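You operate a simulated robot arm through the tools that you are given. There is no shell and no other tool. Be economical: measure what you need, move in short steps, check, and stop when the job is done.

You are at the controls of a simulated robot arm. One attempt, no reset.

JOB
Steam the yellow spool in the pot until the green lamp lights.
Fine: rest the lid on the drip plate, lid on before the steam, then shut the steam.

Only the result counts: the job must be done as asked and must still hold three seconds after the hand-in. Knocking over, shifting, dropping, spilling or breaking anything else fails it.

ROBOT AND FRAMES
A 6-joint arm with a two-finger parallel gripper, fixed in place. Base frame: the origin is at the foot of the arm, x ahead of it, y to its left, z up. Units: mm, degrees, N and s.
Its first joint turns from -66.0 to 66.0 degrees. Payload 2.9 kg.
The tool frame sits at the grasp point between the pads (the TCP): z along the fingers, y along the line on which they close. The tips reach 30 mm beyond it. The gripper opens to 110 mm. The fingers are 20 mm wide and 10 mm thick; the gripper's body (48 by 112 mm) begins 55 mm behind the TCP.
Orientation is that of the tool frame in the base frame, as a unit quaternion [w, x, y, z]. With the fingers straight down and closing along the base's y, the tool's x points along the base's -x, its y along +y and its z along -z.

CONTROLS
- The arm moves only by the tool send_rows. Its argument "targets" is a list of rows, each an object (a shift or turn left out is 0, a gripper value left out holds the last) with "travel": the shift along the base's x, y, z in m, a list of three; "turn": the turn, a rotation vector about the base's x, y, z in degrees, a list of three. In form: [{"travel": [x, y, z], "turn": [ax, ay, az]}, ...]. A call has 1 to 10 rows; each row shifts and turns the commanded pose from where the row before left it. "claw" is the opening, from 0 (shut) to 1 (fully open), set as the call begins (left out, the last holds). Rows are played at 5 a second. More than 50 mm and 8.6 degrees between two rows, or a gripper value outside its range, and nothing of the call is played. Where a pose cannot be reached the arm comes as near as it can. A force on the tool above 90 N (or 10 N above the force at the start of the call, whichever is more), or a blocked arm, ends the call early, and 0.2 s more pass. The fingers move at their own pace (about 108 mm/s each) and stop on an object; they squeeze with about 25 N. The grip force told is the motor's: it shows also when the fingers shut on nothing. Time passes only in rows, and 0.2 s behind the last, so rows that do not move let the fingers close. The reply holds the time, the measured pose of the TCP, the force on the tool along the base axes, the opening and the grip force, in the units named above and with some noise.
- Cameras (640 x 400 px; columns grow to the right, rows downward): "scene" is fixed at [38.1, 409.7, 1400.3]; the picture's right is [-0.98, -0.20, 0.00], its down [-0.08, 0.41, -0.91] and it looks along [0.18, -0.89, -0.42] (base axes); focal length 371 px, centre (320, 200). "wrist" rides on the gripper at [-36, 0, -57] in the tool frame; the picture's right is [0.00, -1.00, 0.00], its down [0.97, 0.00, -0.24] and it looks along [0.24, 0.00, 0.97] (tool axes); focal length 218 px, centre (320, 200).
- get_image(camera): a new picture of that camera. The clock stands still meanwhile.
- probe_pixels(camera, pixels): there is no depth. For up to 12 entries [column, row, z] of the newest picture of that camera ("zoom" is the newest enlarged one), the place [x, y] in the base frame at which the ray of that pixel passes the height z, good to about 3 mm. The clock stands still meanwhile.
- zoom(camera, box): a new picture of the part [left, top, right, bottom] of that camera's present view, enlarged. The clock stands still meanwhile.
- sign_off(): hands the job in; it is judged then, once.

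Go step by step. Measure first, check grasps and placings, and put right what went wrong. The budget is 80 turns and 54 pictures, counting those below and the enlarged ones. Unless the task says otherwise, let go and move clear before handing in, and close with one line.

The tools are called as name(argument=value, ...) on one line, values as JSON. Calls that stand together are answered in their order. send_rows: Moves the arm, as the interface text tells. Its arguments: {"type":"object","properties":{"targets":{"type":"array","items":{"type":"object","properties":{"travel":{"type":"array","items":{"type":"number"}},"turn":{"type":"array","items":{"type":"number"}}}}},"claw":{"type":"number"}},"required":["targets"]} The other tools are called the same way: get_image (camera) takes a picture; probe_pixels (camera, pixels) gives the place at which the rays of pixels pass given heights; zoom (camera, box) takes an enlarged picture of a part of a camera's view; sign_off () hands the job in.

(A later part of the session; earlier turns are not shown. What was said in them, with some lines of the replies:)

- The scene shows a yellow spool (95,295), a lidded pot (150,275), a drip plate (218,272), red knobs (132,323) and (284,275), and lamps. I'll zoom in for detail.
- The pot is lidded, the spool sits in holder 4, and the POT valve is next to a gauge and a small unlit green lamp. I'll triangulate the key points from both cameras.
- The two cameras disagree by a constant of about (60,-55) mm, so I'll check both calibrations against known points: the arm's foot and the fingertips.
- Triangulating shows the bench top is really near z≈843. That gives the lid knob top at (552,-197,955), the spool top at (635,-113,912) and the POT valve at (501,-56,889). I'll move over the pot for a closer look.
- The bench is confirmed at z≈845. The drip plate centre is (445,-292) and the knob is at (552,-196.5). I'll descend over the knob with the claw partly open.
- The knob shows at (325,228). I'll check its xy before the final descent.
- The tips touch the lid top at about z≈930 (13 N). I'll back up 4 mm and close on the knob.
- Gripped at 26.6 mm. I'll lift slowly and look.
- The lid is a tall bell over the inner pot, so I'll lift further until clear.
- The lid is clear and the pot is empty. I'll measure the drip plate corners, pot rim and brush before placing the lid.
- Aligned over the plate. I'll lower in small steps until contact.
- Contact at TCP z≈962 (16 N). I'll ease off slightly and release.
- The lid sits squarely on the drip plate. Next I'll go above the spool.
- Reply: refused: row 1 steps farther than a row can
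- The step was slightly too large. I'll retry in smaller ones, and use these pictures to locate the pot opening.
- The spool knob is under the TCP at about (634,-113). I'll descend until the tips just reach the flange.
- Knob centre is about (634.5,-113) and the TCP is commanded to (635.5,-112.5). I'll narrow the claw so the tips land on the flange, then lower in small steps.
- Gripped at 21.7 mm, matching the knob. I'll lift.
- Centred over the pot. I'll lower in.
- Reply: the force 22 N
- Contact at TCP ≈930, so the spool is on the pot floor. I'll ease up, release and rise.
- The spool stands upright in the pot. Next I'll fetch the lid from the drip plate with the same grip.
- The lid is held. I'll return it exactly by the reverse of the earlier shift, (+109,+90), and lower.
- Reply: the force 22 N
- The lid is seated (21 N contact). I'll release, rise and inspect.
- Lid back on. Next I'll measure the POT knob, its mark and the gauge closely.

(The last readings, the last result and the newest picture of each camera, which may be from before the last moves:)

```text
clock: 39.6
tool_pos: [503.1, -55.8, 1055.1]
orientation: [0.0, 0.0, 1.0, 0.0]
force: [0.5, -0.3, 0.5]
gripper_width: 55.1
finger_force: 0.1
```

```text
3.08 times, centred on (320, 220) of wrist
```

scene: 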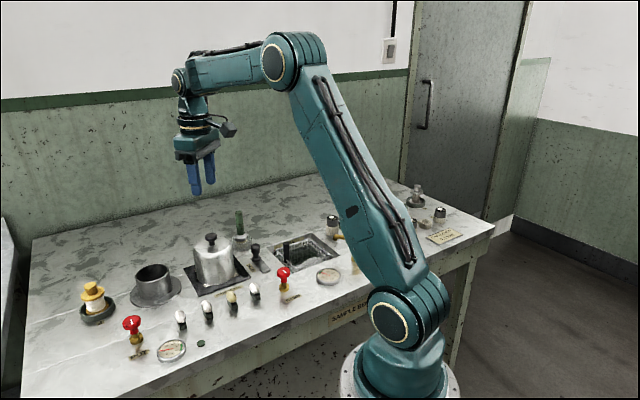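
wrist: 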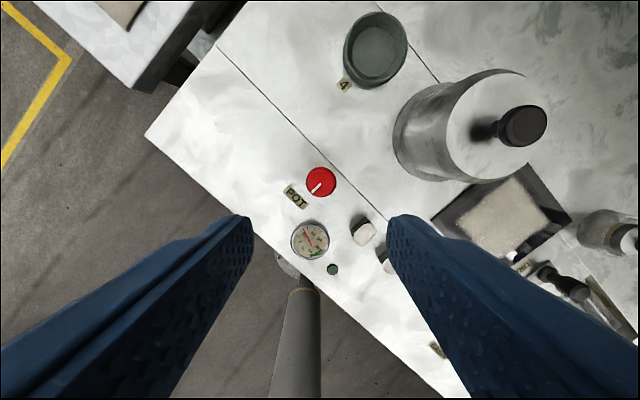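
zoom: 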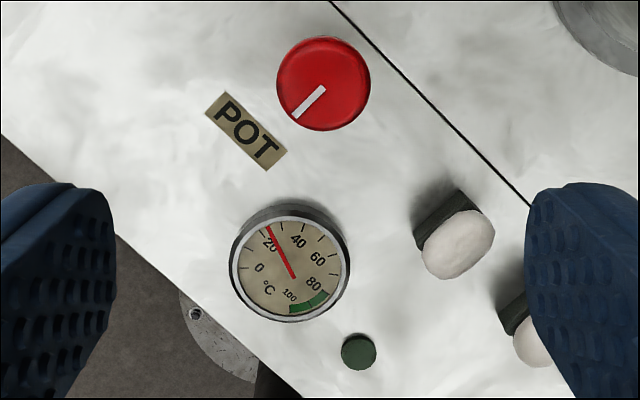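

The gauge reads about 22 °C and the lamp is dark. The knob at (502,-55) has its mark pointing outward. I'll descend onto it.

send_rows(targets=[{"travel": [0.001, 0.001, -0.04]}, {"travel": [0, 0, -0.04]}, {"travel": [0, 0, -0.04]}, {"travel": [0, 0, -0.02]}, {"travel": [0, 0, -0.016]}, {}], claw=0.46)

send_rows(targets=[{}, {}, {}], claw=0)

zoom(camera="scene", box=[80, 260, 220, 370])

```text
clock: 41.0
tool_pos: [502.4, -55.5, 900.5]
orientation: [0.001, 0.0, 1.0, 0.0]
force: [-0.5, -0.1, -0.1]
gripper_width: 50.6
finger_force: 0.1
```

```text
clock: 41.8
tool_pos: [503.7, -56.8, 899.3]
orientation: [0.0, 0.001, 1.0, 0.0]
force: [1.1, -5.9, -5.7]
gripper_width: 31.4
finger_force: 44.8
```

```text
3.64 times, centred on (150, 315) of scene
```

zoom: 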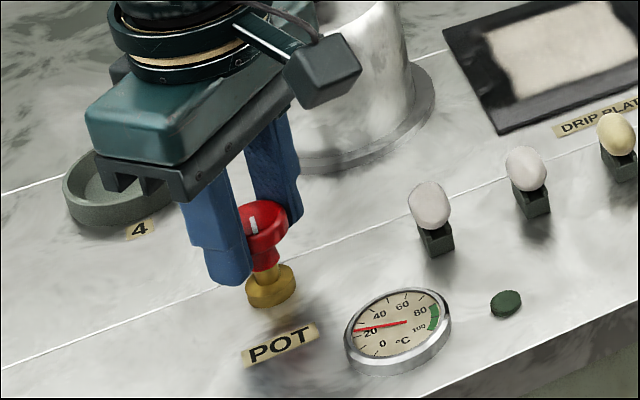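

The knob is gripped (31.4 mm). I'll turn it counterclockwise 40° and check.

send_rows(targets=[{"turn": [0, 0, 8]}, {"turn": [0, 0, 8]}, {"turn": [0, 0, 8]}, {"turn": [0, 0, 8]}, {"turn": [0, 0, 8]}, {}])

zoom(camera="scene", box=[80, 260, 220, 370])

```text
clock: 43.2
tool_pos: [501.5, -55.6, 899.1]
orientation: [-0.002, -0.341, 0.94, 0.001]
force: [9.9, -18.0, -29.8]
gripper_width: 31.5
finger_force: 45.3
```

```text
3.64 times, centred on (150, 315) of scene
```

zoom: 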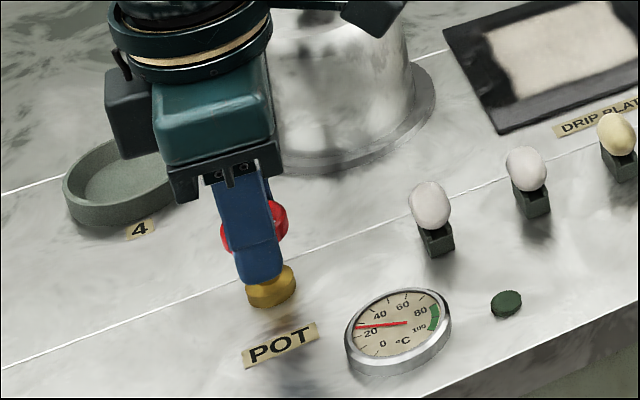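

The needle seems to be rising slightly. I'll continue turning 40° more.

send_rows(targets=[{"turn": [0, 0, 8]}, {"turn": [0, 0, 8]}, {"turn": [0, 0, 8]}, {"turn": [0, 0, 8]}, {"turn": [0, 0, 8]}, {}])

zoom(camera="scene", box=[80, 260, 220, 370])

```text
clock: 44.6
tool_pos: [501.6, -57.1, 899.1]
orientation: [-0.001, -0.643, 0.766, 0.0]
force: [8.5, -15.3, -30.0]
gripper_width: 31.2
finger_force: 45.7
```

```text
3.64 times, centred on (150, 315) of scene
```

zoom: 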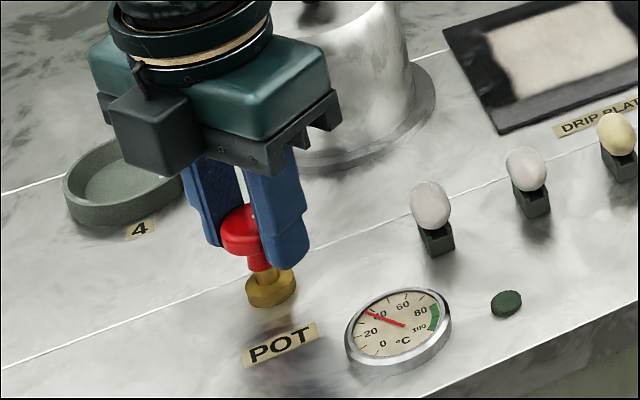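

The steam is on and the needle is at about 38 °C. I'll hold and wait.

send_rows(targets=[{}, {}, {}, {}, {}, {}, {}, {}, {}, {}])

zoom(camera="scene", box=[100, 280, 230, 370])

```text
clock: 46.8
tool_pos: [501.7, -57.2, 899.0]
orientation: [0.0, -0.643, 0.766, 0.0]
force: [5.2, -15.6, -29.3]
gripper_width: 31.1
finger_force: 44.9
```

```text
4.44 times, centred on (165, 325) of scene
```

zoom: 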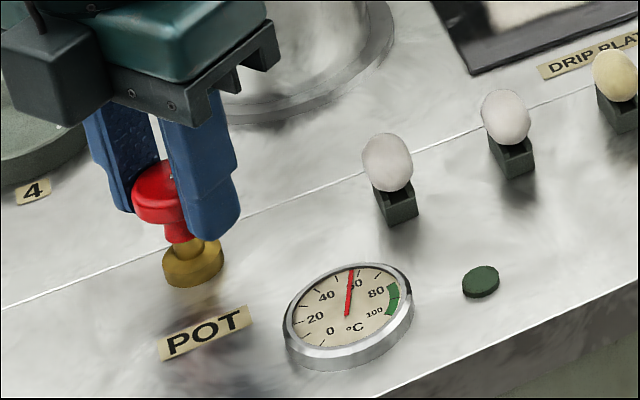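

About 57 °C and rising about 8 °C/s. I'll keep waiting.

send_rows(targets=[{}, {}, {}, {}, {}, {}, {}, {}, {}, {}])

send_rows(targets=[{}, {}, {}, {}, {}, {}, {}, {}])

zoom(camera="scene", box=[100, 280, 230, 370])

```text
clock: 49.0
tool_pos: [502.2, -56.6, 899.1]
orientation: [0.0, -0.642, 0.766, 0.001]
force: [3.5, -16.4, -28.9]
gripper_width: 31.1
finger_force: 45.0
```

```text
clock: 50.8
tool_pos: [502.5, -55.7, 899.2]
orientation: [-0.001, -0.644, 0.765, 0.0]
force: [3.3, -15.5, -27.9]
gripper_width: 31.0
finger_force: 44.7
```

```text
4.44 times, centred on (165, 325) of scene
```

zoom: 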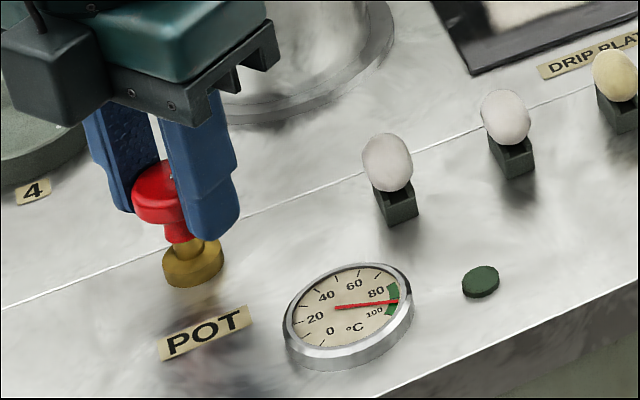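

The needle is in the green band and the lamp is still dark. I'll wait more.

send_rows(targets=[{}, {}, {}, {}, {}, {}, {}, {}, {}, {}])

zoom(camera="scene", box=[100, 280, 230, 370])

```text
clock: 53.0
tool_pos: [502.2, -55.4, 899.9]
orientation: [0.0, -0.643, 0.766, 0.0]
force: [2.6, -15.0, -26.8]
gripper_width: 31.2
finger_force: 44.8
```

```text
4.44 times, centred on (165, 325) of scene
```

zoom: 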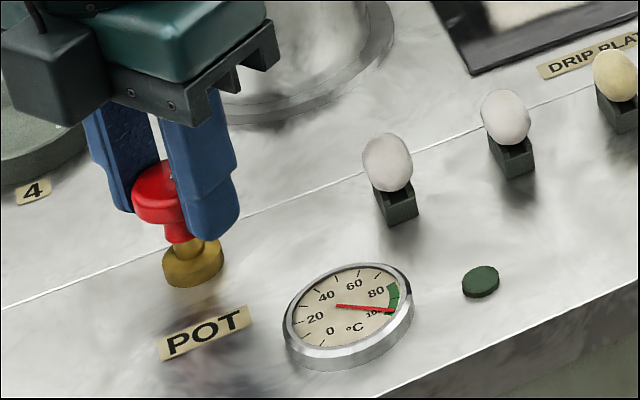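

The needle is levelling off near the top of the green. I'll wait longer.

send_rows(targets=[{}, {}, {}, {}, {}, {}, {}, {}, {}, {}])

zoom(camera="scene", box=[100, 280, 230, 370])

```text
clock: 55.2
tool_pos: [502.4, -55.4, 900.4]
orientation: [-0.001, -0.642, 0.766, 0.0]
force: [1.8, -14.5, -27.2]
gripper_width: 31.5
finger_force: 45.0
```

```text
4.44 times, centred on (165, 325) of scene
```

zoom: 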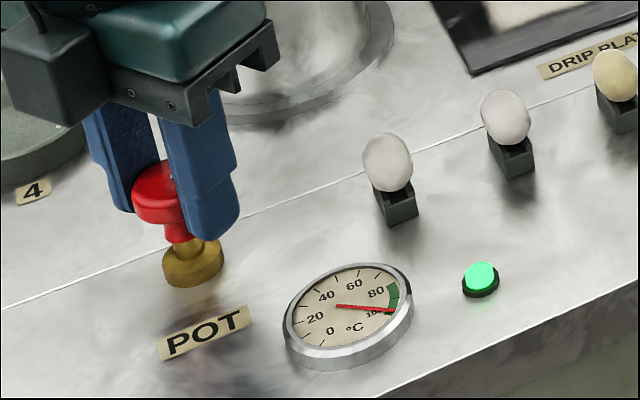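

The green lamp is lit. I'll shut the steam by turning back 80°, with a little extra for slip.

send_rows(targets=[{"turn": [0, 0, -8.5]}, {"turn": [0, 0, -8.5]}, {"turn": [0, 0, -8.5]}, {"turn": [0, 0, -8.5]}, {"turn": [0, 0, -8.5]}, {"turn": [0, 0, -8.5]}, {"turn": [0, 0, -8.5]}, {"turn": [0, 0, -8.5]}, {"turn": [0, 0, -8.5]}, {"turn": [0, 0, -6]}])

send_rows(targets=[{"turn": [0, 0, -3]}, {}])

```text
clock: 57.4
tool_pos: [504.0, -57.6, 899.0]
orientation: [-0.001, 0.025, 1.0, -0.001]
force: [1.7, -23.1, -20.4]
gripper_width: 31.3
finger_force: 44.9
```

```text
clock: 58.0
tool_pos: [501.8, -56.3, 901.8]
orientation: [0.0, 0.051, 0.999, -0.002]
force: [4.9, -24.3, -17.2]
gripper_width: 31.2
finger_force: 45.2
```

Now I'll release, rise and check the mark and the gauge.

send_rows(targets=[{}, {}], claw=0.5)

send_rows(targets=[{"travel": [0, 0, 0.03]}, {"travel": [0, 0, 0.05]}, {"travel": [0, 0, 0.05]}, {"travel": [0, 0, 0.03]}, {}])

zoom(camera="wrist", box=[270, 155, 370, 285])

zoom(camera="scene", box=[80, 230, 240, 370])

```text
clock: 58.6
tool_pos: [502.7, -54.9, 900.7]
orientation: [0.0, 0.047, 0.999, -0.001]
force: [-0.2, 0.1, 0.5]
gripper_width: 55.2
finger_force: 0.0
```

```text
clock: 59.8
tool_pos: [501.9, -54.1, 1060.4]
orientation: [0.0, 0.048, 0.999, 0.0]
force: [-0.4, -0.8, 0.3]
gripper_width: 55.0
finger_force: 0.0
```

```text
3.08 times, centred on (320, 220) of wrist
```

zoom: 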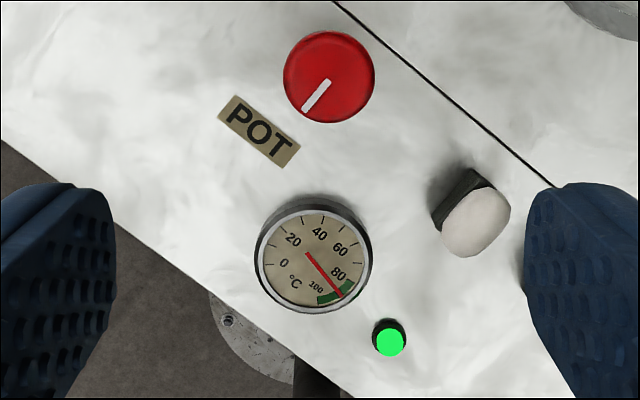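

```text
2.86 times, centred on (160, 300) of scene
```

zoom: 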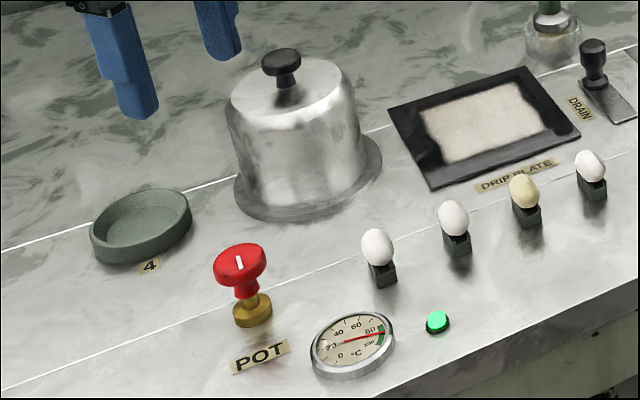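

The POT knob mark is back at its start position, the needle is falling from its peak (now about 88 °C) and the lamp is lit. The lid is on the pot and the arm is clear, so I'm handing in.

sign_off()

```text
The job is handed in.
```

The yellow spool was steamed in the lidded pot until the green lamp lit. The lid rested on the drip plate during loading and went back on before the steam, and the steam is now shut.
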